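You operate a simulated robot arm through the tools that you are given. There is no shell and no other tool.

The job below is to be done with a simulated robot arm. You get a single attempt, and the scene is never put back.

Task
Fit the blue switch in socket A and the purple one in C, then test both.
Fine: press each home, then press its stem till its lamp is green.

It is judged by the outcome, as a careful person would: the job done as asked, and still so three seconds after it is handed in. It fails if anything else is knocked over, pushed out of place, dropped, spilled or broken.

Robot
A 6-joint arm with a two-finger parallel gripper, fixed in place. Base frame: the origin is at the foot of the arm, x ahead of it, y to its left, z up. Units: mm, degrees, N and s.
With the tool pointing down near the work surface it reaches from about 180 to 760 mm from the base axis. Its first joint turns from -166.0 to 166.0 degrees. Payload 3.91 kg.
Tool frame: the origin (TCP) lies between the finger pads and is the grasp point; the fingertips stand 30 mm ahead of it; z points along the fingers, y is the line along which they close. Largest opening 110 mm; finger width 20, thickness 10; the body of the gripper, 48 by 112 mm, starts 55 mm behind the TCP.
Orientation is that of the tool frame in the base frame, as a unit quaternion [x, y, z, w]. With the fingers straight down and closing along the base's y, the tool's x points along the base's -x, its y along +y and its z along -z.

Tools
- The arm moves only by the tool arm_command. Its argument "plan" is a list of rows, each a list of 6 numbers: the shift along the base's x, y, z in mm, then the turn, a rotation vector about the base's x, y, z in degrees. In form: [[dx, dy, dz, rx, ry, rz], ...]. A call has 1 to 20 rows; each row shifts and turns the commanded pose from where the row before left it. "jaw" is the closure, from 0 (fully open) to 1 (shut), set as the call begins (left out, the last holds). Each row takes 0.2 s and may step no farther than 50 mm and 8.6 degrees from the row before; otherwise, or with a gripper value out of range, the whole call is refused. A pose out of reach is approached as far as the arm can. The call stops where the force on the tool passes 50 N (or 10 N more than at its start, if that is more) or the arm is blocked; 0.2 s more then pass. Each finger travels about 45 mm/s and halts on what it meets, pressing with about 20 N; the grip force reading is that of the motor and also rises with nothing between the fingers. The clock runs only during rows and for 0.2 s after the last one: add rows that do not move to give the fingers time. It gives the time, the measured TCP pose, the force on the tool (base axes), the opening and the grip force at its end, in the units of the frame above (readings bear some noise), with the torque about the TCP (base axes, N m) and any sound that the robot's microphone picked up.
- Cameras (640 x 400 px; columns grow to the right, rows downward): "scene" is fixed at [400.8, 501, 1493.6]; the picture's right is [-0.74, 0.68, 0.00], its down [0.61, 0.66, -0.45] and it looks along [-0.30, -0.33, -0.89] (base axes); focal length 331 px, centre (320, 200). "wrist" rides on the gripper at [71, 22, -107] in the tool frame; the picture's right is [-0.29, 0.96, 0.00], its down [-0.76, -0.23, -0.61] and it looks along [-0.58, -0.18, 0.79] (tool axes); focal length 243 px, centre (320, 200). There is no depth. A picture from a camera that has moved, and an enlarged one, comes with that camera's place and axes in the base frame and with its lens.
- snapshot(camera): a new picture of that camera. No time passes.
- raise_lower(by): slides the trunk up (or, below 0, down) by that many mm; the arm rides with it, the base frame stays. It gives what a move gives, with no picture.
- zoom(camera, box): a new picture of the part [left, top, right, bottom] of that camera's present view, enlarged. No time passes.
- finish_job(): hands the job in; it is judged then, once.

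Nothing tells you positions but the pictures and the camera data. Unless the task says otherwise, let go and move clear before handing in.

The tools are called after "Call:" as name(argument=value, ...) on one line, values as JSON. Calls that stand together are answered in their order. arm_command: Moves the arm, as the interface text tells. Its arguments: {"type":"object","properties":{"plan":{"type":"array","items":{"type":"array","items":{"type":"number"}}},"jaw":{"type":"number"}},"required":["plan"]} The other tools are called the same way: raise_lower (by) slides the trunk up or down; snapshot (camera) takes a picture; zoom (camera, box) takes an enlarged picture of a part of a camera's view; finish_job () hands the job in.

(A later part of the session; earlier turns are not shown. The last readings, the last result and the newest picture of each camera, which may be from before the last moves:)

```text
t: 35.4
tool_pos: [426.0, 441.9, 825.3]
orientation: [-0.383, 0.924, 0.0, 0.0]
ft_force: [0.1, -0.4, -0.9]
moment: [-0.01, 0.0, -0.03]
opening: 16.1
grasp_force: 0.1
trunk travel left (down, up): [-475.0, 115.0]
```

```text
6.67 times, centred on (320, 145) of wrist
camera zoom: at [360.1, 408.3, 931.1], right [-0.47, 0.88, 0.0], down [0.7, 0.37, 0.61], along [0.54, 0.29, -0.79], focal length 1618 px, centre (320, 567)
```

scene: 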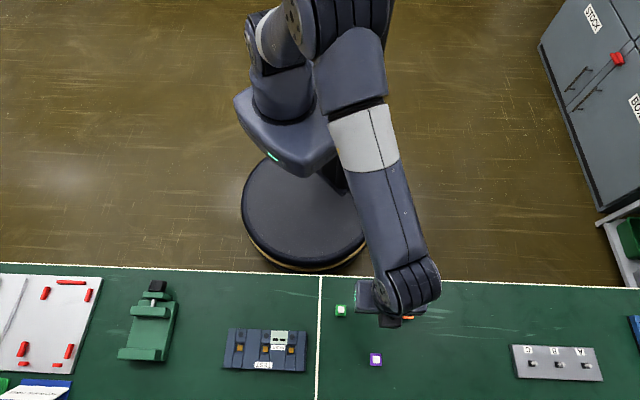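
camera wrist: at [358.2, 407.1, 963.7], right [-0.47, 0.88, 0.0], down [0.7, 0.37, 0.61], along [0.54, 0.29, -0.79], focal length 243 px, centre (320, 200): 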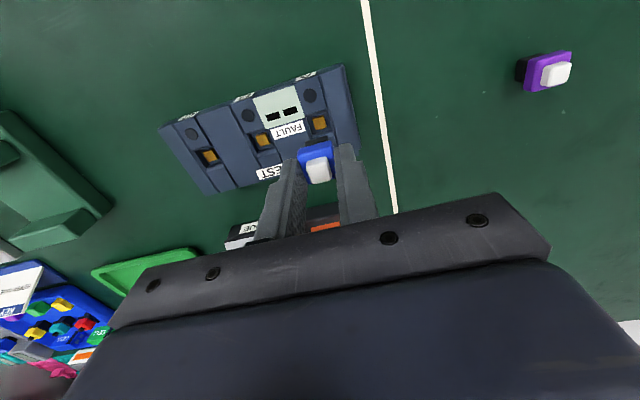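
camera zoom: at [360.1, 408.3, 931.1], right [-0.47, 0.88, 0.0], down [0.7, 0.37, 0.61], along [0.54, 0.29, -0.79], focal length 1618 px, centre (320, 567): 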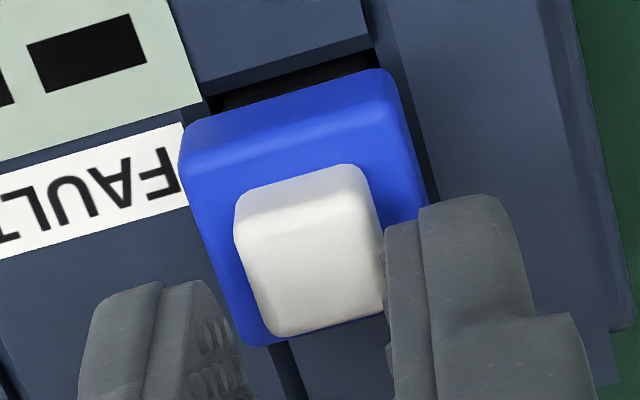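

The stem is centred between the fingers with about 1.4 mm clearance each side. Descending past the stem to meet the flange rim.

Call:
arm_command(plan=[[0, 0, -2, 0, 0, 0], [0, 0, -2, 0, 0, 0], [0, 0, -2, 0, 0, 0], [0, 0, -1, 0, 0, 0], [0, 0, -1, 0, 0, 0], [0, 0, -1, 0, 0, 0], [0, 0, 0, 0, 0, 0]])

Call:
zoom(camera="wrist", box=[272, 115, 368, 175])

```text
t: 37.0
tool_pos: [426.4, 442.0, 818.5]
orientation: [-0.383, 0.924, 0.001, 0.001]
ft_force: [1.4, 0.5, 13.2]
moment: [-0.02, 0.01, 0.01]
opening: 16.0
grasp_force: 0.1
trunk travel left (down, up): [-475.0, 115.0]
```

```text
6.67 times, centred on (320, 145) of wrist
camera zoom: at [359.2, 407.0, 923.1], right [-0.47, 0.88, 0.0], down [0.7, 0.37, 0.61], along [0.54, 0.29, -0.79], focal length 1618 px, centre (320, 567)
```

zoom: 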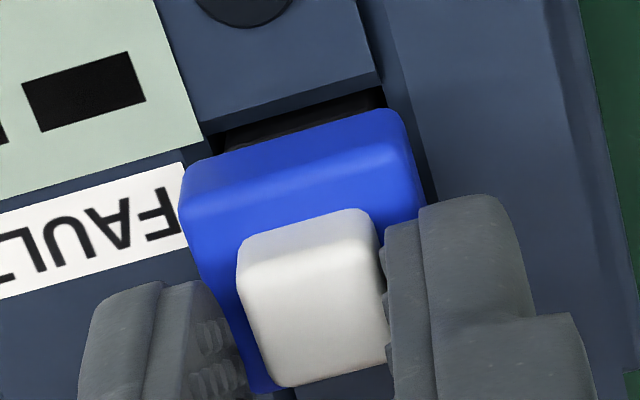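

The fingers met 13 N earlier than I expected for the flange, about level with the stem top. I'll zoom in on the contact before pressing further.

Call:
zoom(camera="wrist", box=[296, 140, 352, 175])

Call:
zoom(camera="scene", box=[200, 290, 340, 390])

```text
11.43 times, centred on (324, 158) of wrist
camera zoom: at [359.2, 407.0, 923.1], right [-0.47, 0.88, 0.0], down [0.7, 0.37, 0.61], along [0.54, 0.29, -0.79], focal length 2773 px, centre (274, 686)
```

zoom: 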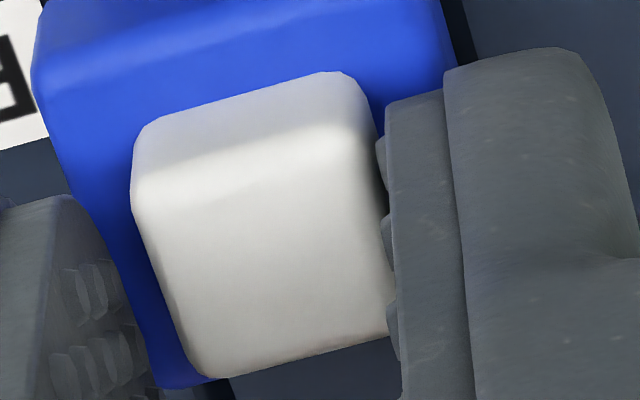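

```text
4.00 times, centred on (270, 340) of scene
camera zoom: at [400.8, 501.0, 1493.6], right [-0.74, 0.68, 0.0], down [0.61, 0.66, -0.45], along [-0.3, -0.33, -0.89], focal length 1323 px, centre (520, -360)
```

zoom: 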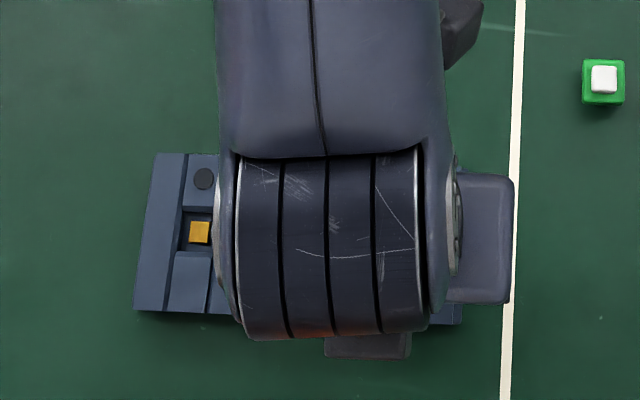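

By my reckoning the tips are level with the stem's top rather than the flange. I'll back up slightly, open the jaw to about 18 mm, recentre a touch, and re-approach.

Call:
arm_command(plan=[[0, 0, 3, 0, 0, 0], [0, 0, 3, 0, 0, 0], [-0.35, 0.35, 0, 0, 0, 0], [0, 0, 0, 0, 0, 0]], jaw=0.836)

Call:
zoom(camera="wrist", box=[284, 125, 364, 175])

```text
t: 38.0
tool_pos: [425.6, 440.1, 823.2]
orientation: [-0.383, 0.924, 0.0, 0.0]
ft_force: [-0.3, 0.2, 1.1]
moment: [-0.01, 0.0, -0.01]
opening: 18.0
grasp_force: 0.2
trunk travel left (down, up): [-475.0, 115.0]
```

```text
8.00 times, centred on (324, 150) of wrist
camera zoom: at [359.3, 407.1, 928.0], right [-0.47, 0.88, 0.0], down [0.7, 0.37, 0.61], along [0.54, 0.29, -0.79], focal length 1941 px, centre (288, 600)
```

zoom: 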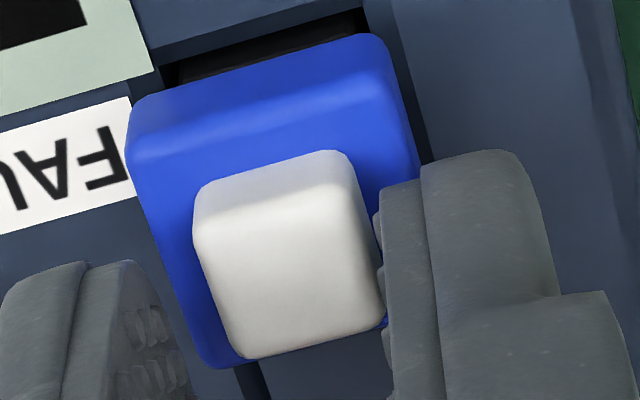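

The stem is still about 1.4 mm toward the right-hand finger. I'll shift the tool that way and recheck.

Call:
arm_command(plan=[[-1.0, 1.0, 0, 0, 0, 0], [0, 0, 0, 0, 0, 0], [0, 0, 0, 0, 0, 0]])

Call:
zoom(camera="wrist", box=[284, 125, 364, 175])

```text
t: 38.8
tool_pos: [424.7, 442.5, 822.8]
orientation: [-0.382, 0.924, 0.0, 0.0]
ft_force: [-0.4, 0.1, 0.4]
moment: [0.0, 0.0, -0.03]
opening: 18.0
grasp_force: 0.1
trunk travel left (down, up): [-475.0, 115.0]
```

```text
8.00 times, centred on (324, 150) of wrist
camera zoom: at [358.6, 408.5, 928.0], right [-0.47, 0.88, 0.0], down [0.7, 0.37, 0.61], along [0.54, 0.29, -0.79], focal length 1941 px, centre (288, 600)
```

zoom: 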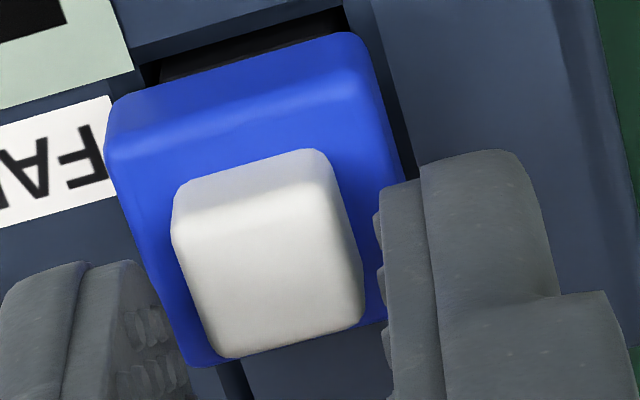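

Now the gaps on both sides of the stem look equal. Descending in 1 mm steps.

Call:
arm_command(plan=[[0, 0, -1, 0, 0, 0], [0, 0, -1, 0, 0, 0], [0, 0, -1, 0, 0, 0], [0, 0, -1, 0, 0, 0], [0, 0, -1, 0, 0, 0], [0, 0, -1, 0, 0, 0], [0, 0, -1, 0, 0, 0], [0, 0, 0, 0, 0, 0]])

Call:
zoom(camera="wrist", box=[284, 125, 364, 175])

```text
t: 40.6
tool_pos: [426.0, 441.6, 817.6]
orientation: [-0.383, 0.924, 0.001, 0.002]
ft_force: [0.2, -1.7, 18.7]
moment: [-0.08, 0.04, 0.01]
opening: 18.1
grasp_force: 0.1
trunk travel left (down, up): [-475.0, 115.0]
```

```text
8.00 times, centred on (324, 150) of wrist
camera zoom: at [358.2, 408.1, 922.9], right [-0.47, 0.88, 0.0], down [0.7, 0.37, 0.61], along [0.54, 0.29, -0.79], focal length 1941 px, centre (288, 600)
```

zoom: 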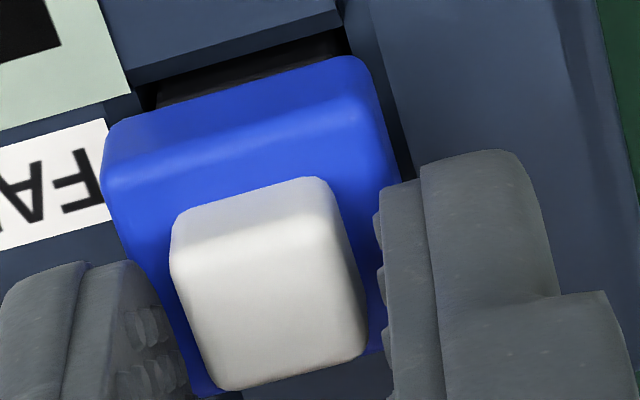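

Resistance appears at the same height regardless of jaw opening, which doesn't match my image estimate. I'll back off and look at the switch in the socket from a low angle to see how it actually sits.

Call:
arm_command(plan=[[0, 0, 10, 0, 0, 0], [0, 0, 20, 0, 0, 0], [-30, -30, 5, 0, 0, 0], [-30, -30, 5, 0, 0, 0], [-10, -10, 0, 5.66, -5.66, 0], [0, 0, 0, 5.66, -5.66, 0], [0, 0, 0, 5.66, -5.66, 0], [0, 0, 0, 0, 0, 0], [0, 0, 0, 0, 0, 0]])

Call:
snapshot(camera="wrist")

```text
t: 42.6
tool_pos: [354.7, 372.8, 855.0]
orientation: [-0.374, 0.904, 0.079, 0.192]
ft_force: [0.2, -0.2, 0.1]
moment: [-0.01, -0.01, 0.02]
opening: 18.3
grasp_force: 0.0
trunk travel left (down, up): [-475.0, 115.0]
```

```text
taken
camera wrist: at [262.5, 312.3, 922.6], right [-0.49, 0.86, 0.12], down [0.48, 0.15, 0.86], along [0.73, 0.48, -0.49], focal length 243 px, centre (320, 200)
```

wrist: 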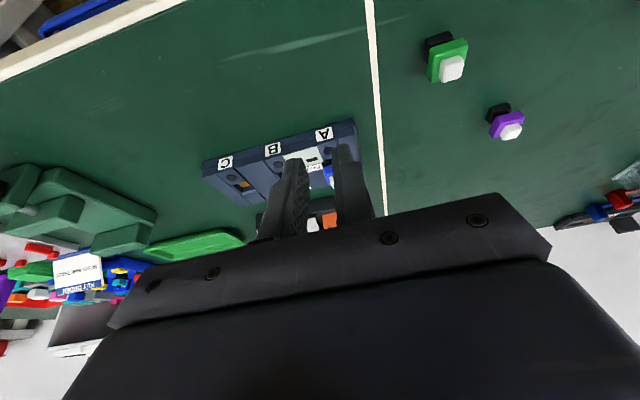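

Call:
arm_command(plan=[[25, -25, 0, 0, 0, 0], [15, -15, 0, 0, 0, 0], [0, 0, 0, 0, 0, 0], [0, 0, 0, 0, 0, 0]])

Call:
snapshot(camera="wrist")

Call:
zoom(camera="wrist", box=[340, 110, 468, 190])

```text
t: 43.6
tool_pos: [396.2, 334.9, 855.7]
orientation: [-0.374, 0.903, 0.08, 0.193]
ft_force: [0.0, -0.3, -0.2]
moment: [-0.05, 0.0, -0.03]
opening: 18.0
grasp_force: 0.1
trunk travel left (down, up): [-475.0, 115.0]
```

```text
taken
camera wrist: at [302.5, 272.8, 922.8], right [-0.49, 0.86, 0.12], down [0.48, 0.15, 0.86], along [0.73, 0.48, -0.49], focal length 243 px, centre (320, 200)
```

wrist: 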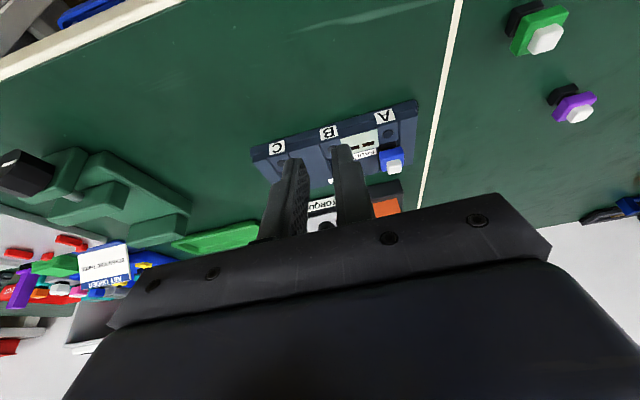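

```text
5.00 times, centred on (404, 150) of wrist
camera zoom: at [302.5, 272.8, 922.8], right [-0.49, 0.86, 0.12], down [0.48, 0.15, 0.86], along [0.73, 0.48, -0.49], focal length 1213 px, centre (-100, 450)
```

zoom: 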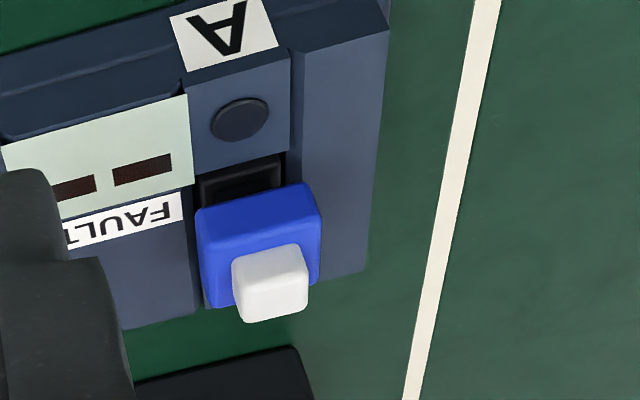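

Call:
zoom(camera="wrist", box=[370, 125, 418, 180])

```text
7.27 times, centred on (394, 152) of wrist
camera zoom: at [302.5, 272.8, 922.8], right [-0.49, 0.86, 0.12], down [0.48, 0.15, 0.86], along [0.73, 0.48, -0.49], focal length 1764 px, centre (-218, 546)
```

zoom: 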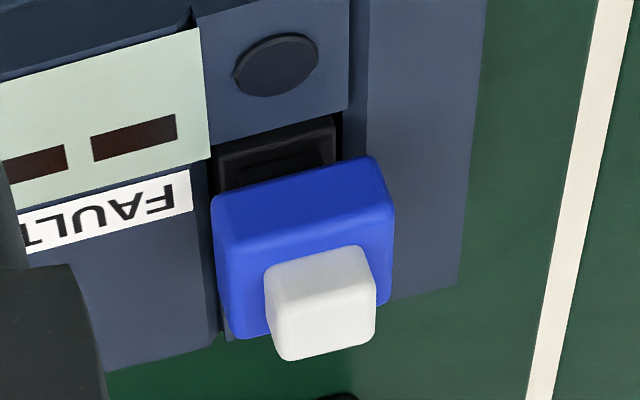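

The switch is only partly in: its black plug still protrudes above the pad and the flange is well above the fixture, so the tips were on the flange after all, and it slid inward about 3 mm in the grip. I'll return above it, level and recentred, to press on the flange.

Call:
arm_command(plan=[[-25, 25, 0, 0, 0, 0], [-15, 15, 0, -5.66, 5.66, 0], [0, 0, 0, -5.66, 5.66, 0], [10, 10, 0, -5.66, 5.66, 0], [29, 29, -5, 0, 0, 0], [29, 29, -5, 0, 0, 0], [0, 0, -10, 0, 0, 0], [0, 0, -10, 0, 0, 0], [0, 0, 0, 0, 0, 0], [0, 0, 0, 0, 0, 0]])

Call:
zoom(camera="wrist", box=[272, 115, 368, 175])

```text
t: 45.8
tool_pos: [424.7, 440.1, 824.5]
orientation: [-0.382, 0.924, 0.0, 0.0]
ft_force: [-1.2, -0.3, -0.3]
moment: [0.0, 0.01, -0.02]
opening: 17.9
grasp_force: 0.0
trunk travel left (down, up): [-475.0, 115.0]
```

```text
6.67 times, centred on (320, 145) of wrist
camera zoom: at [357.4, 406.2, 931.0], right [-0.47, 0.88, 0.0], down [0.7, 0.37, 0.61], along [0.54, 0.29, -0.79], focal length 1618 px, centre (320, 567)
```

zoom: 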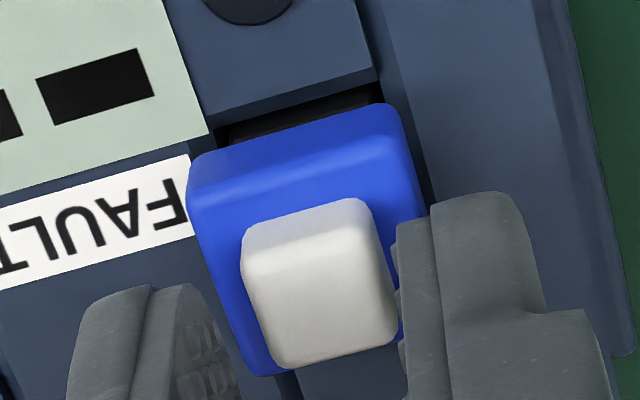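

Shift slightly to recentre the stem between fingers, then descend and press on the flange.

Call:
arm_command(plan=[[-0.65, 0.65, 0, 0, 0, 0], [0, 0, -2, 0, 0, 0], [0, 0, -2, 0, 0, 0], [0, 0, -1, 0, 0, 0], [0, 0, -1, 0, 0, 0], [0, 0, -1, 0, 0, 0], [0, 0, 0, 0, 0, 0]])

Call:
zoom(camera="wrist", box=[272, 115, 368, 175])

```text
t: 47.4
tool_pos: [422.0, 441.4, 819.4]
orientation: [-0.382, 0.924, 0.0, 0.0]
ft_force: [-0.3, -0.4, 0.3]
moment: [0.04, 0.01, 0.0]
opening: 17.6
grasp_force: 0.1
trunk travel left (down, up): [-475.0, 115.0]
```

```text
6.67 times, centred on (320, 145) of wrist
camera zoom: at [355.7, 407.3, 924.1], right [-0.47, 0.88, 0.0], down [0.7, 0.37, 0.61], along [0.54, 0.29, -0.79], focal length 1618 px, centre (320, 567)
```

zoom: 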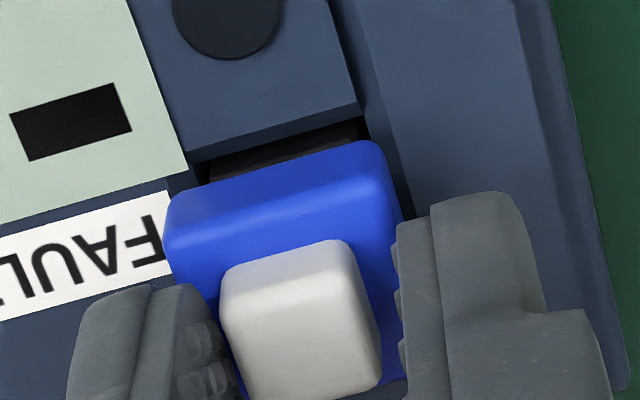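

Call:
arm_command(plan=[[0.45, -0.45, 0, 0, 0, 0], [0, 0, 0, 0, 0, 0], [0, 0, 0, 0, 0, 0], [0, 0, 0, 0, 0, 0]])

Call:
zoom(camera="wrist", box=[272, 115, 368, 175])

```text
t: 48.4
tool_pos: [423.3, 440.4, 819.9]
orientation: [-0.383, 0.924, 0.0, 0.0]
ft_force: [-0.6, 0.4, 1.0]
moment: [0.02, -0.02, 0.01]
opening: 18.0
grasp_force: 0.1
trunk travel left (down, up): [-475.0, 115.0]
```

```text
6.67 times, centred on (320, 145) of wrist
camera zoom: at [356.4, 406.9, 924.5], right [-0.47, 0.88, 0.0], down [0.7, 0.37, 0.61], along [0.54, 0.29, -0.79], focal length 1618 px, centre (320, 567)
```

zoom: 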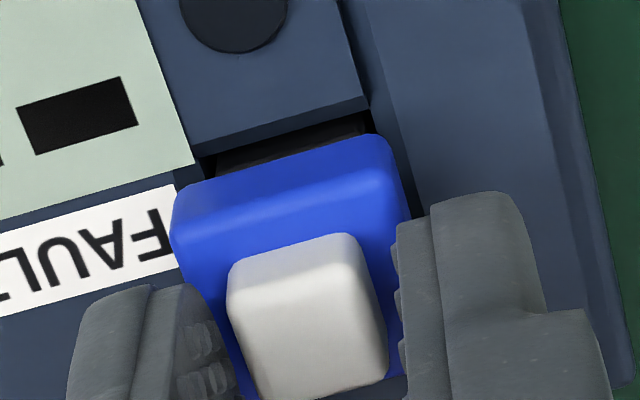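

The stem is centred between the fingers. Now pressing down on the flange in small steps.

Call:
arm_command(plan=[[0, 0, -1, 0, 0, 0], [0, 0, -1, 0, 0, 0], [0, 0, -1, 0, 0, 0], [0, 0, 0, 0, 0, 0]])

Call:
zoom(camera="wrist", box=[272, 115, 368, 175])

```text
t: 49.4
tool_pos: [422.7, 440.8, 818.7]
orientation: [-0.383, 0.924, 0.001, 0.001]
ft_force: [-1.5, 0.1, 16.1]
moment: [-0.01, 0.07, 0.0]
opening: 18.0
grasp_force: 0.0
trunk travel left (down, up): [-475.0, 115.0]
```

```text
6.67 times, centred on (320, 145) of wrist
camera zoom: at [356.0, 406.1, 923.0], right [-0.47, 0.88, 0.0], down [0.7, 0.37, 0.61], along [0.54, 0.29, -0.79], focal length 1618 px, centre (320, 567)
```

zoom: 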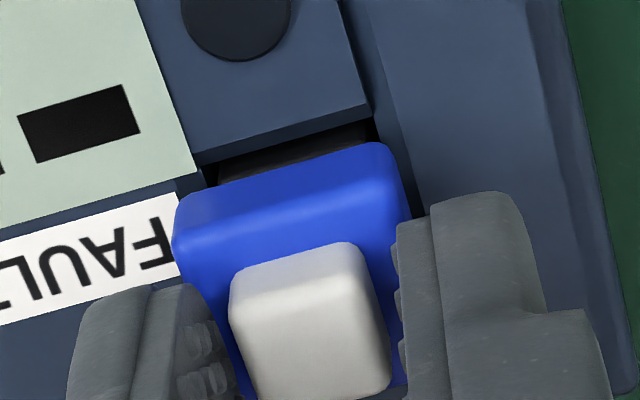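

Call:
arm_command(plan=[[0, 0, -0.7, 0, 0, 0], [0, 0, -0.7, 0, 0, 0], [0, 0, 0, 0, 0, 0]])

Call:
zoom(camera="wrist", box=[272, 115, 368, 175])

```text
t: 50.2
tool_pos: [422.7, 440.4, 816.9]
orientation: [-0.383, 0.924, 0.001, 0.003]
ft_force: [-0.1, 0.5, 37.6]
moment: [-0.05, -0.03, 0.03]
opening: 18.2
grasp_force: 0.1
trunk travel left (down, up): [-475.0, 115.0]
```

```text
6.67 times, centred on (320, 145) of wrist
camera zoom: at [355.5, 405.8, 922.4], right [-0.47, 0.88, 0.0], down [0.7, 0.37, 0.61], along [0.54, 0.29, -0.79], focal length 1618 px, centre (320, 567)
```

zoom: 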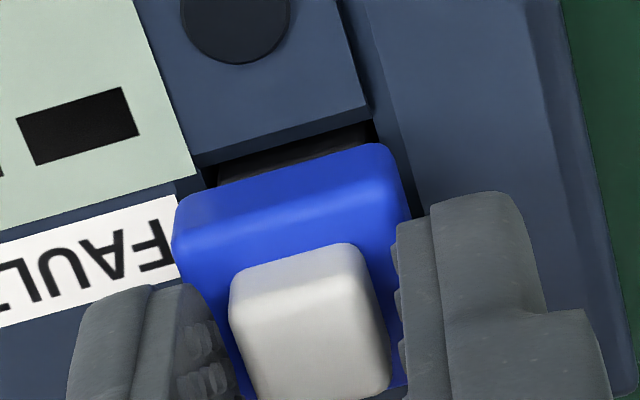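

Resistance is stiff at 38 N with no side load. I'll try slightly more force and watch for a click.

Call:
arm_command(plan=[[0, 0, -0.5, 0, 0, 0], [0, 0, 0, 0, 0, 0], [0, 0, 0, 0, 0, 0]])

Call:
zoom(camera="wrist", box=[290, 110, 354, 150])

```text
t: 51.0
tool_pos: [422.0, 441.0, 817.5]
orientation: [-0.382, 0.924, 0.002, 0.004]
ft_force: [1.0, -0.8, 40.3]
moment: [-0.1, -0.09, 0.01]
opening: 17.9
grasp_force: 0.1
trunk travel left (down, up): [-475.0, 115.0]
```

```text
10.00 times, centred on (322, 130) of wrist
camera zoom: at [355.4, 405.7, 922.4], right [-0.47, 0.88, 0.0], down [0.7, 0.37, 0.61], along [0.54, 0.29, -0.79], focal length 2426 px, centre (300, 900)
```

zoom: 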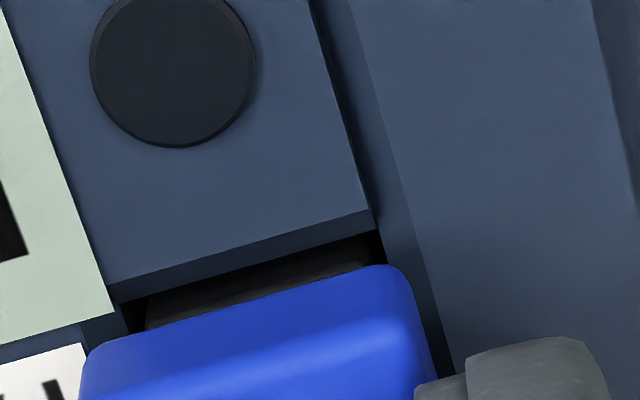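

No click at 40 N. I'll back off and study the free pocket C closely to understand the seat geometry (amber block, ledges).

Call:
arm_command(plan=[[0, 0, 5, 0, 0, 0], [0, 0, 15, 0, 0, 0], [15, -15, 15, 0, 0, 0], [25, -25, 0, 0, 0, 0], [25, -25, 0, 0, 0, 0], [10, -10, 0, 0, 0, 0], [0, 0, 0, 0, 0, 0], [0, 0, 0, 0, 0, 0]])

Call:
snapshot(camera="wrist")

Call:
zoom(camera="wrist", box=[288, 100, 352, 140])

Call:
zoom(camera="wrist", box=[390, 70, 454, 110])

```text
t: 52.8
tool_pos: [498.0, 364.7, 850.1]
orientation: [-0.382, 0.924, 0.001, 0.0]
ft_force: [-0.2, 0.7, 0.1]
moment: [-0.03, 0.0, -0.01]
opening: 18.0
grasp_force: 0.0
trunk travel left (down, up): [-475.0, 115.0]
```

```text
taken
camera wrist: at [431.0, 331.3, 954.1], right [-0.47, 0.88, 0.0], down [0.7, 0.37, 0.61], along [0.54, 0.29, -0.79], focal length 243 px, centre (320, 200)
```

wrist: 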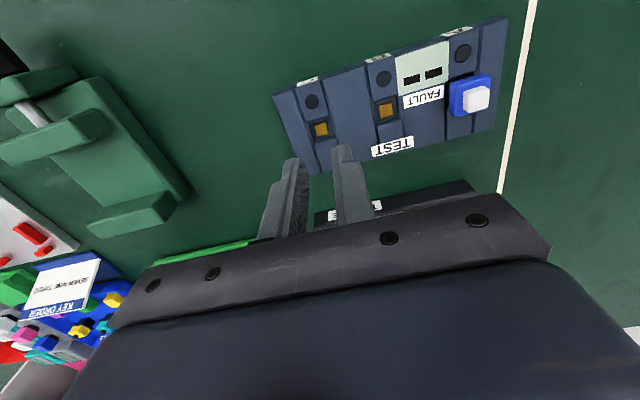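

```text
10.00 times, centred on (320, 120) of wrist
camera zoom: at [431.0, 331.3, 954.1], right [-0.47, 0.88, 0.0], down [0.7, 0.37, 0.61], along [0.54, 0.29, -0.79], focal length 2426 px, centre (320, 1000)
```

zoom: 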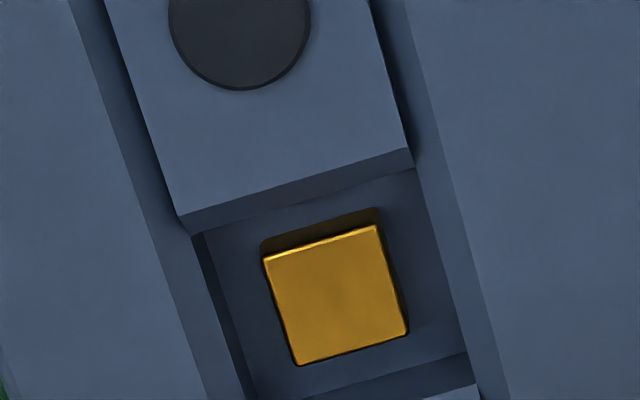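

```text
10.00 times, centred on (422, 90) of wrist
camera zoom: at [431.0, 331.3, 954.1], right [-0.47, 0.88, 0.0], down [0.7, 0.37, 0.61], along [0.54, 0.29, -0.79], focal length 2426 px, centre (-700, 1300)
```

zoom: 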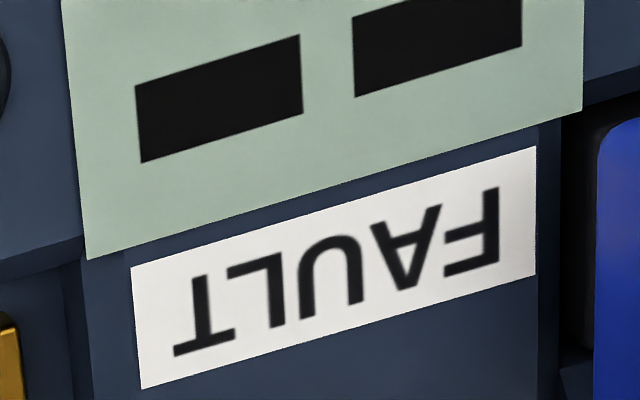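

At pocket C I can see the seat clearly: about 7 mm deep, with a 10 mm gold block standing in it. To know exactly how deep blue sits, I'll measure the switch dimensions by touch on the purple one (still on the bench). Moving above purple.

Call:
arm_command(plan=[[-31, 33.8, 5, 0, 0, 0], [-31, 33.8, 5, 0, 0, 0], [-31, 33.8, 0, 0, 0, 0], [-31, 33.8, 0, 0, 0, 0], [-31, 33.8, 0, 0, 0, 0], [-31, 33.8, 0, 0, 0, 0], [0, 0, -15, 0, 0, 0], [0, 0, 0, 0, 0, 0], [0, 0, 0, 0, 0, 0]])

Call:
snapshot(camera="wrist")

Call:
zoom(camera="wrist", box=[256, 95, 384, 175])

```text
t: 54.8
tool_pos: [309.9, 571.0, 843.0]
orientation: [-0.383, 0.924, 0.0, 0.0]
ft_force: [-0.4, 0.4, 0.3]
moment: [0.01, -0.02, 0.03]
opening: 17.9
grasp_force: 0.0
trunk travel left (down, up): [-475.0, 115.0]
```

```text
taken
camera wrist: at [243.7, 537.3, 948.2], right [-0.47, 0.88, 0.0], down [0.7, 0.37, 0.61], along [0.54, 0.29, -0.79], focal length 243 px, centre (320, 200)
```

wrist: 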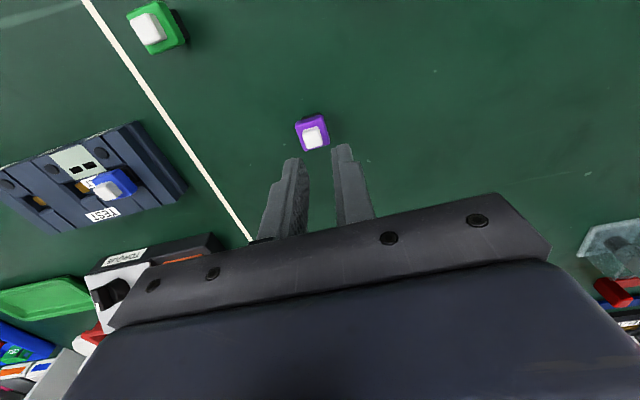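

```text
5.00 times, centred on (320, 135) of wrist
camera zoom: at [243.7, 537.3, 948.2], right [-0.47, 0.88, 0.0], down [0.7, 0.37, 0.61], along [0.54, 0.29, -0.79], focal length 1213 px, centre (320, 525)
```

zoom: 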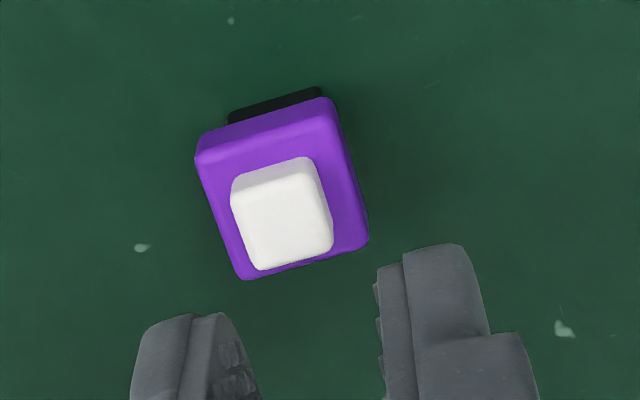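

Purple is about 5 mm to one side and rotated by about 2–3°. I'll shift to centre over it and descend to just above its stem.

Call:
arm_command(plan=[[3.5, -3.5, -9, 0, 0, 0], [0, 0, -9, 0, 0, 0], [0, 0, -9, 0, 0, 0], [0, 0, 0, 0, 0, 0], [0, 0, 0, 0, 0, 0]])

Call:
zoom(camera="wrist", box=[272, 115, 368, 175])

```text
t: 56.0
tool_pos: [314.8, 566.9, 817.0]
orientation: [-0.383, 0.924, 0.0, -0.001]
ft_force: [0.3, -0.9, 0.4]
moment: [0.01, 0.03, 0.0]
opening: 18.1
grasp_force: 0.0
trunk travel left (down, up): [-475.0, 115.0]
```

```text
6.67 times, centred on (320, 145) of wrist
camera zoom: at [248.1, 532.7, 922.3], right [-0.47, 0.88, 0.0], down [0.7, 0.37, 0.61], along [0.54, 0.29, -0.79], focal length 1618 px, centre (320, 567)
```

zoom: 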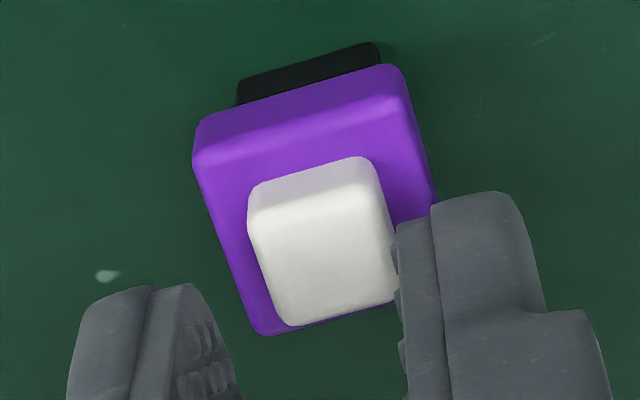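

Call:
arm_command(plan=[[-0.9, 0.9, 0, 0, 0, 0], [0, 0, -2, 0, 0, 0], [0, 0, 0, 0, 0, 0], [0, 0, 0, 0, 0, 0]])

Call:
zoom(camera="wrist", box=[272, 115, 368, 175])

```text
t: 57.0
tool_pos: [313.7, 567.7, 814.2]
orientation: [-0.382, 0.924, 0.0, 0.0]
ft_force: [0.0, -0.9, -0.2]
moment: [0.01, 0.01, -0.01]
opening: 18.1
grasp_force: 0.0
trunk travel left (down, up): [-475.0, 115.0]
```

```text
6.67 times, centred on (320, 145) of wrist
camera zoom: at [247.5, 533.1, 920.0], right [-0.47, 0.88, 0.0], down [0.7, 0.37, 0.61], along [0.54, 0.29, -0.79], focal length 1618 px, centre (320, 567)
```

zoom: 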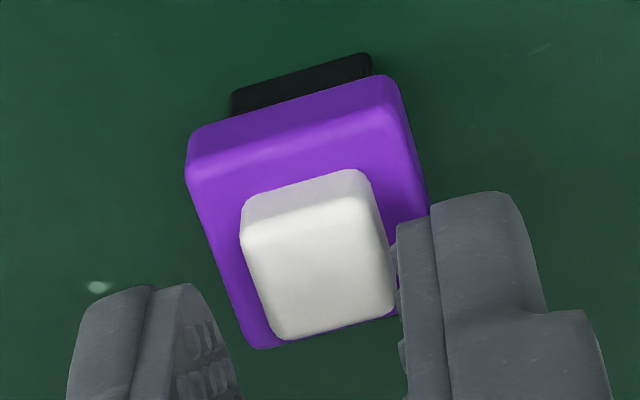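

Call:
arm_command(plan=[[-0.5, 0.5, 0, 0, 0, 0], [0, 0, 0, 0, 0, 0], [0, 0, -1.5, 0, 0, 0], [0, 0, -1.5, 0, 0, 0], [0, 0, -1.5, 0, 0, 0], [0, 0, 0, 0, 0, 0]])

Call:
zoom(camera="wrist", box=[272, 115, 368, 175])

```text
t: 58.4
tool_pos: [314.0, 565.8, 810.9]
orientation: [-0.383, 0.924, 0.0, 0.0]
ft_force: [0.0, 0.3, 0.9]
moment: [0.0, -0.03, -0.01]
opening: 18.0
grasp_force: 0.2
trunk travel left (down, up): [-475.0, 115.0]
```

```text
6.67 times, centred on (320, 145) of wrist
camera zoom: at [247.1, 532.7, 915.7], right [-0.47, 0.88, 0.0], down [0.7, 0.37, 0.61], along [0.54, 0.29, -0.79], focal length 1618 px, centre (320, 567)
```

zoom: 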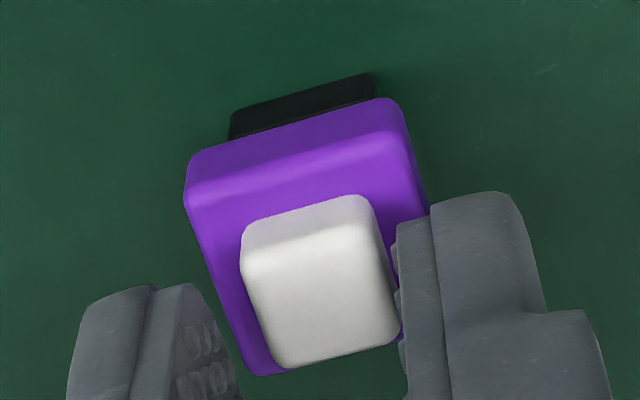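

Call:
arm_command(plan=[[-0.5, 0.5, 0, 0, 0, 0], [0, 0, 0, 0, 0, 0], [0, 0, -1, 0, 0, 0], [0, 0, -1, 0, 0, 0], [0, 0, -1, 0, 0, 0], [0, 0, 0, 0, 0, 0]])

Call:
zoom(camera="wrist", box=[272, 115, 368, 175])

```text
t: 59.8
tool_pos: [313.1, 567.0, 809.1]
orientation: [-0.383, 0.924, 0.001, 0.001]
ft_force: [0.3, 0.1, 0.6]
moment: [-0.02, -0.03, 0.03]
opening: 17.8
grasp_force: 0.0
trunk travel left (down, up): [-475.0, 115.0]
```

```text
6.67 times, centred on (320, 145) of wrist
camera zoom: at [246.4, 533.3, 913.0], right [-0.47, 0.88, 0.0], down [0.7, 0.37, 0.61], along [0.54, 0.29, -0.79], focal length 1618 px, centre (320, 567)
```

zoom: 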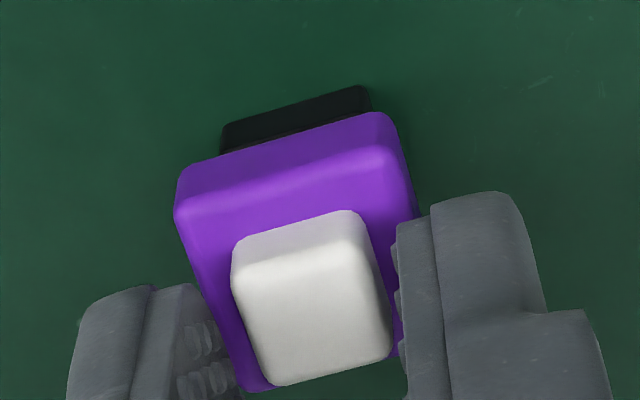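

Call:
arm_command(plan=[[0, 0, -1, 0, 0, 0], [0, 0, -1, 0, 0, 0], [0, 0, -1, 0, 0, 0], [0, 0, 0, 0, 0, 0]])

Call:
zoom(camera="wrist", box=[272, 115, 368, 175])

```text
t: 60.8
tool_pos: [314.1, 568.3, 806.2]
orientation: [-0.383, 0.924, 0.0, 0.001]
ft_force: [-0.6, -0.9, 5.4]
moment: [-0.02, 0.04, 0.0]
opening: 18.2
grasp_force: 0.1
trunk travel left (down, up): [-475.0, 115.0]
```

```text
6.67 times, centred on (320, 145) of wrist
camera zoom: at [246.0, 533.6, 910.6], right [-0.47, 0.88, 0.0], down [0.7, 0.37, 0.61], along [0.54, 0.29, -0.79], focal length 1618 px, centre (320, 567)
```

zoom: 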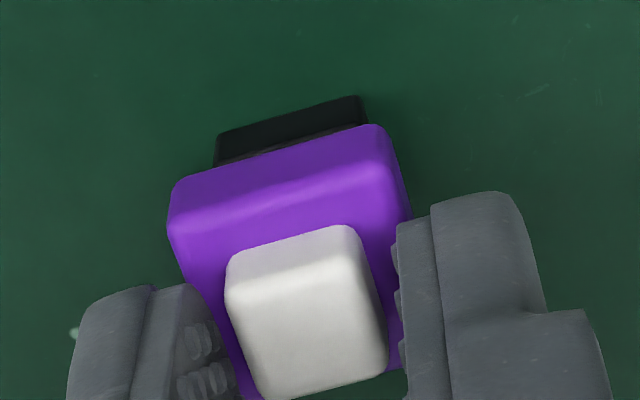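

Touching purple's flange shows its top is 26.5 mm above the bench. At A, blue's flange is 13 mm higher than that, so its plug bottom sits about 7 mm below the pad – i.e. on the pocket floor, firmly seated. Since I'm here, I'll grip purple next: open, recentre and lower.

Call:
arm_command(plan=[[0, 0, 2, 0, 0, 0], [-2.1, -2.1, 0, 0, 0, 0], [0, 0, 0, 0, 0, 0], [0, 0, 0, 0, 0, 0]], jaw=0.66)

Call:
arm_command(plan=[[0, 0, -4, 0, 0, 0], [0, 0, -4, 0, 0, 0], [0, 0, -3, 0, 0, 0], [0, 0, 0, 0, 0, 0], [0, 0, 0, 0, 0, 0]])

Call:
zoom(camera="wrist", box=[240, 100, 400, 200])

```text
t: 61.8
tool_pos: [310.3, 564.6, 805.9]
orientation: [-0.383, 0.924, 0.0, 0.0]
ft_force: [0.2, 0.6, 0.1]
moment: [-0.01, -0.01, -0.02]
opening: 37.5
grasp_force: 0.1
trunk travel left (down, up): [-475.0, 115.0]
```

```text
t: 63.0
tool_pos: [310.0, 565.9, 796.0]
orientation: [-0.383, 0.924, 0.0, 0.0]
ft_force: [0.6, 0.2, 0.2]
moment: [-0.01, 0.02, -0.02]
opening: 37.3
grasp_force: 0.0
trunk travel left (down, up): [-475.0, 115.0]
```

```text
4.00 times, centred on (320, 150) of wrist
camera zoom: at [244.9, 531.2, 901.2], right [-0.47, 0.88, 0.0], down [0.7, 0.37, 0.61], along [0.54, 0.29, -0.79], focal length 970 px, centre (320, 400)
```

zoom: 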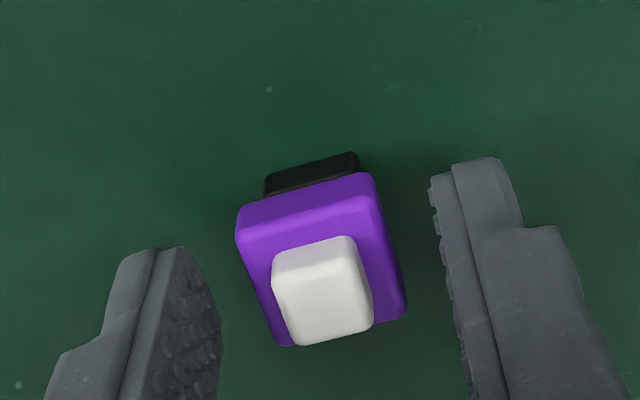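

Purple is well placed between the fingers at the right height. Closing.

Call:
arm_command(plan=[[0, 0, 0.5, 0, 0, 0], [0, 0, 0, 0, 0, 0], [0, 0, 0, 0, 0, 0], [0, 0, 0, 0, 0, 0], [0, 0, 0, 0, 0, 0]], jaw=1.0)

Call:
arm_command(plan=[[0, 0, 5, 0, 0, 0], [0, 0, 15, 0, 0, 0], [0, 0, 20, 0, 0, 0], [0, 0, 20, 0, 0, 0], [0, 0, 0, 0, 0, 0]])

Call:
zoom(camera="wrist", box=[240, 100, 400, 200])

```text
t: 64.2
tool_pos: [311.1, 565.3, 797.6]
orientation: [-0.383, 0.924, 0.0, 0.0]
ft_force: [0.1, 0.1, -0.3]
moment: [-0.01, 0.02, -0.01]
opening: 20.8
grasp_force: 20.3
trunk travel left (down, up): [-475.0, 115.0]
```

```text
t: 65.4
tool_pos: [309.6, 565.0, 857.6]
orientation: [-0.384, 0.923, 0.0, 0.0]
ft_force: [-0.7, 0.6, -0.2]
moment: [-0.01, 0.01, 0.01]
opening: 20.9
grasp_force: 19.9
trunk travel left (down, up): [-475.0, 115.0]
```

```text
4.00 times, centred on (320, 150) of wrist
camera zoom: at [244.0, 531.3, 962.5], right [-0.47, 0.88, 0.0], down [0.7, 0.37, 0.61], along [0.54, 0.29, -0.79], focal length 970 px, centre (320, 400)
```

zoom: 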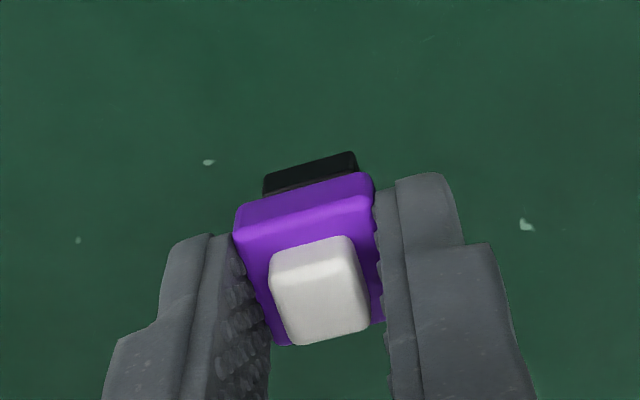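

Purple is held. Carrying it over to above socket C, with extra height to clear blue.

Call:
arm_command(plan=[[0, 0, 15, 0, 0, 0], [31.1, -33.3, 0, 0, 0, 0], [31.1, -33.3, 0, 0, 0, 0], [31.1, -33.3, 0, 0, 0, 0], [31.1, -33.3, 0, 0, 0, 0], [31.1, -33.3, 0, 0, 0, 0], [31.1, -33.3, 0, 0, 0, 0], [0, 0, -20, 0, 0, 0], [0, 0, 0, 0, 0, 0], [0, 0, 0, 0, 0, 0]])

Call:
zoom(camera="wrist", box=[272, 95, 368, 155])

```text
t: 67.6
tool_pos: [496.4, 366.3, 848.5]
orientation: [-0.382, 0.924, 0.0, 0.0]
ft_force: [-0.1, -0.6, -0.8]
moment: [0.0, 0.01, 0.04]
opening: 20.7
grasp_force: 20.0
trunk travel left (down, up): [-475.0, 115.0]
```

```text
6.67 times, centred on (320, 125) of wrist
camera zoom: at [429.4, 331.6, 954.0], right [-0.47, 0.88, 0.0], down [0.7, 0.37, 0.61], along [0.54, 0.29, -0.79], focal length 1618 px, centre (320, 700)
```

zoom: 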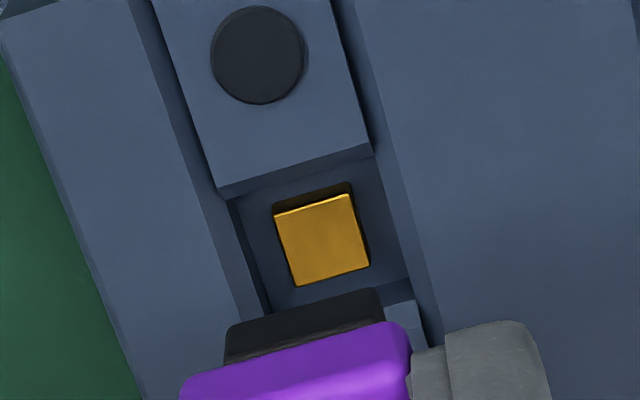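

The gold block in C is nearly centred under the plug; it needs under a millimetre inward. I'll correct and descend to just above the fixture and re-measure.

Call:
arm_command(plan=[[-0.5, -0.5, -9, 0, 0, 0], [0, 0, -9, 0, 0, 0], [0, 0, -9, 0, 0, 0], [0, 0, 0, 0, 0, 0], [0, 0, 0, 0, 0, 0]])

Call:
zoom(camera="wrist", box=[280, 105, 360, 155])

```text
t: 68.8
tool_pos: [496.6, 365.5, 822.6]
orientation: [-0.383, 0.924, 0.0, 0.0]
ft_force: [0.3, -0.3, 0.3]
moment: [-0.01, -0.03, 0.0]
opening: 20.8
grasp_force: 19.7
trunk travel left (down, up): [-475.0, 115.0]
```

```text
8.00 times, centred on (320, 130) of wrist
camera zoom: at [430.1, 331.3, 927.8], right [-0.47, 0.88, 0.0], down [0.7, 0.37, 0.61], along [0.54, 0.29, -0.79], focal length 1941 px, centre (320, 760)
```

zoom: 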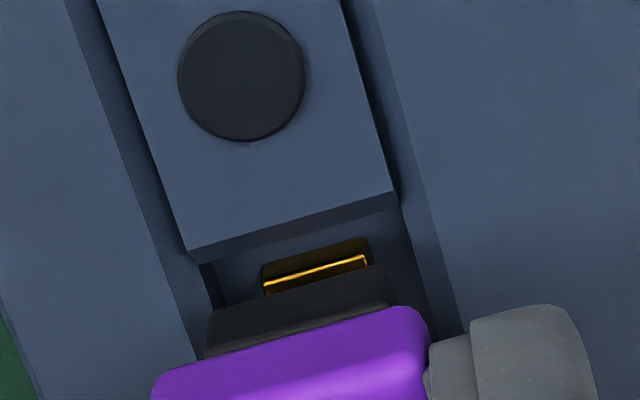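

The plug looks aligned with the gold block in both directions. Lowering slowly to just above the expected contact height.

Call:
arm_command(plan=[[0, 0, -3, 0, 0, 0], [0, 0, -2, 0, 0, 0], [0, 0, -2, 0, 0, 0], [0, 0, -2, 0, 0, 0], [0, 0, -1, 0, 0, 0], [0, 0, 0, 0, 0, 0]])

Call:
zoom(camera="wrist", box=[280, 105, 360, 155])

```text
t: 70.2
tool_pos: [496.3, 365.1, 813.0]
orientation: [-0.383, 0.924, 0.0, 0.0]
ft_force: [0.0, 1.3, 0.3]
moment: [0.01, 0.05, 0.03]
opening: 20.6
grasp_force: 19.8
trunk travel left (down, up): [-475.0, 115.0]
```

```text
8.00 times, centred on (320, 130) of wrist
camera zoom: at [430.1, 330.7, 918.9], right [-0.47, 0.88, 0.0], down [0.7, 0.37, 0.61], along [0.54, 0.29, -0.79], focal length 1941 px, centre (320, 760)
```

zoom: 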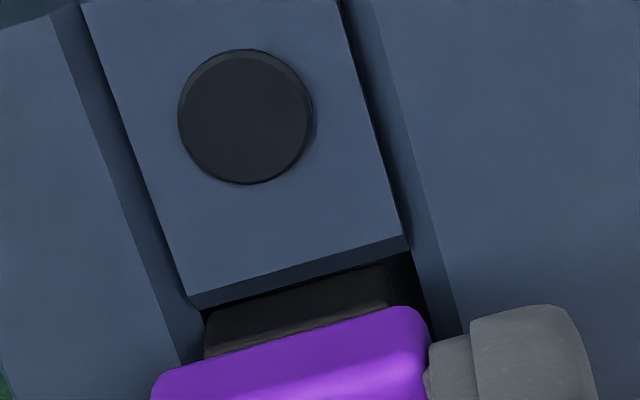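

The plug is entering; it's slightly left in the pocket. Shift 0.6 mm and continue down.

Call:
arm_command(plan=[[-0.45, 0.45, 0, 0, 0, 0], [0, 0, 0, 0, 0, 0], [0, 0, -1, 0, 0, 0], [0, 0, -1, 0, 0, 0], [0, 0, 0, 0, 0, 0]])

Call:
zoom(camera="wrist", box=[280, 105, 360, 155])

```text
t: 71.4
tool_pos: [496.8, 365.5, 812.4]
orientation: [-0.382, 0.924, 0.0, 0.0]
ft_force: [-0.5, 0.7, 0.3]
moment: [0.0, -0.02, 0.01]
opening: 20.8
grasp_force: 20.0
trunk travel left (down, up): [-475.0, 115.0]
```

```text
8.00 times, centred on (320, 130) of wrist
camera zoom: at [429.9, 331.6, 916.9], right [-0.47, 0.88, 0.0], down [0.7, 0.37, 0.61], along [0.54, 0.29, -0.79], focal length 1941 px, centre (320, 760)
```

zoom: 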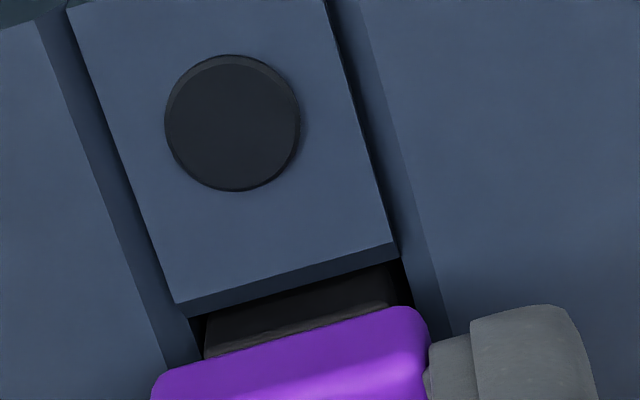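

Centred now. Continuing down.

Call:
arm_command(plan=[[0, 0, -0.7, 0, 0, 0], [0, 0, -0.7, 0, 0, 0], [0, 0, -0.7, 0, 0, 0], [0, 0, 0, 0, 0, 0]])

Call:
zoom(camera="wrist", box=[280, 105, 360, 155])

```text
t: 72.4
tool_pos: [496.6, 365.2, 809.0]
orientation: [-0.383, 0.924, 0.0, 0.0]
ft_force: [-3.2, 2.6, -4.5]
moment: [0.07, 0.15, -0.03]
opening: 20.5
grasp_force: 19.8
trunk travel left (down, up): [-475.0, 115.0]
```

```text
8.00 times, centred on (320, 130) of wrist
camera zoom: at [430.0, 331.9, 914.5], right [-0.47, 0.88, 0.0], down [0.7, 0.37, 0.61], along [0.54, 0.29, -0.79], focal length 1941 px, centre (320, 760)
```

zoom: 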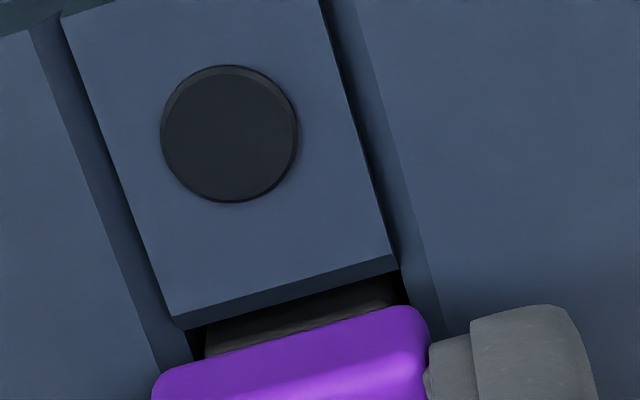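

The switch is now being pulled down into the seat (−4.5 N), as if latching. I'll press down a little more.

Call:
arm_command(plan=[[0, 0, -0.7, 0, 0, 0], [0, 0, -0.7, 0, 0, 0], [0, 0, 0, 0, 0, 0]])

Call:
zoom(camera="wrist", box=[280, 105, 360, 155])

```text
t: 73.2
tool_pos: [496.4, 366.3, 809.7]
orientation: [-0.382, 0.924, 0.0, 0.001]
ft_force: [-7.9, 0.1, 7.2]
moment: [0.02, 0.34, 0.04]
opening: 20.7
grasp_force: 19.8
trunk travel left (down, up): [-475.0, 115.0]
```

```text
8.00 times, centred on (320, 130) of wrist
camera zoom: at [429.9, 331.6, 914.2], right [-0.47, 0.88, 0.0], down [0.7, 0.37, 0.61], along [0.54, 0.29, -0.79], focal length 1941 px, centre (320, 760)
```

zoom: 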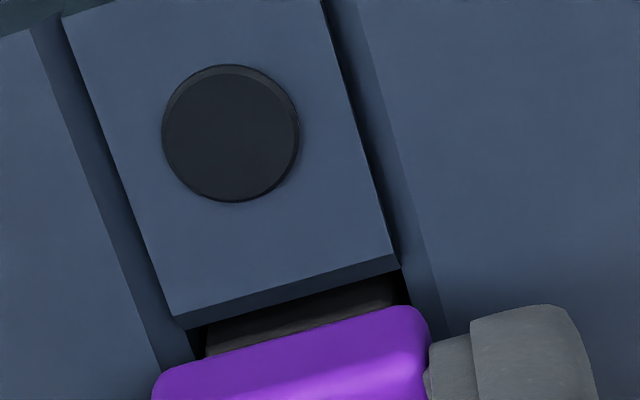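

It's seated with a small side load toward −x, the same as blue had. I'll relieve that, then release and press the flange from above as with blue.

Call:
arm_command(plan=[[-0.6, 0, 0, 0, 0, 0], [0, 0, 0, 0, 0, 0], [0, 0, 0, 0, 0, 0]])

Call:
arm_command(plan=[[0, 0, 0.5, 0, 0, 0], [0, 0, 0, 0, 0, 0], [0, 0, 0, 0, 0, 0], [0, 0, 0, 0, 0, 0]], jaw=0.7)

Call:
arm_command(plan=[[0, 0, 8, 0, 0, 0], [0, 0, 8, 0, 0, 0], [0, 0, 0, 0, 0, 0], [0, 0, 0, 0, 0, 0]])

Call:
arm_command(plan=[[0, 0, 0, 0, 0, 0], [0, 0, 0, 0, 0, 0], [0, 0, 0, 0, 0, 0]], jaw=0.836)

Call:
zoom(camera="wrist", box=[272, 115, 368, 175])

```text
t: 74.0
tool_pos: [496.2, 365.5, 809.5]
orientation: [-0.383, 0.924, 0.001, 0.002]
ft_force: [-2.8, 1.7, 9.4]
moment: [0.05, 0.13, 0.0]
opening: 20.1
grasp_force: 20.6
trunk travel left (down, up): [-475.0, 115.0]
```

```text
t: 75.0
tool_pos: [496.4, 365.6, 809.0]
orientation: [-0.384, 0.924, 0.001, 0.0]
ft_force: [-0.1, 0.1, -0.3]
moment: [0.01, -0.02, -0.02]
opening: 33.0
grasp_force: 0.0
trunk travel left (down, up): [-475.0, 115.0]
```

```text
t: 76.0
tool_pos: [495.5, 367.1, 826.0]
orientation: [-0.383, 0.924, 0.0, 0.0]
ft_force: [0.0, -0.6, -0.1]
moment: [0.0, -0.02, -0.04]
opening: 33.1
grasp_force: 0.0
trunk travel left (down, up): [-475.0, 115.0]
```

```text
t: 76.8
tool_pos: [495.9, 365.6, 825.7]
orientation: [-0.383, 0.924, 0.0, 0.0]
ft_force: [0.0, -0.7, 0.2]
moment: [0.02, 0.02, 0.03]
opening: 17.9
grasp_force: 0.0
trunk travel left (down, up): [-475.0, 115.0]
```

```text
6.67 times, centred on (320, 145) of wrist
camera zoom: at [428.9, 331.5, 930.9], right [-0.47, 0.88, 0.0], down [0.7, 0.37, 0.61], along [0.54, 0.29, -0.79], focal length 1618 px, centre (320, 567)
```

zoom: 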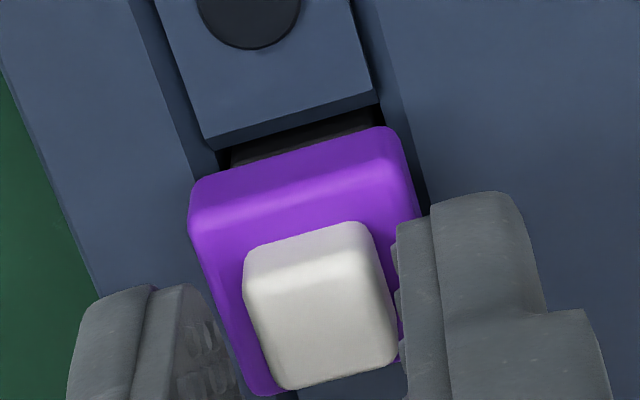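

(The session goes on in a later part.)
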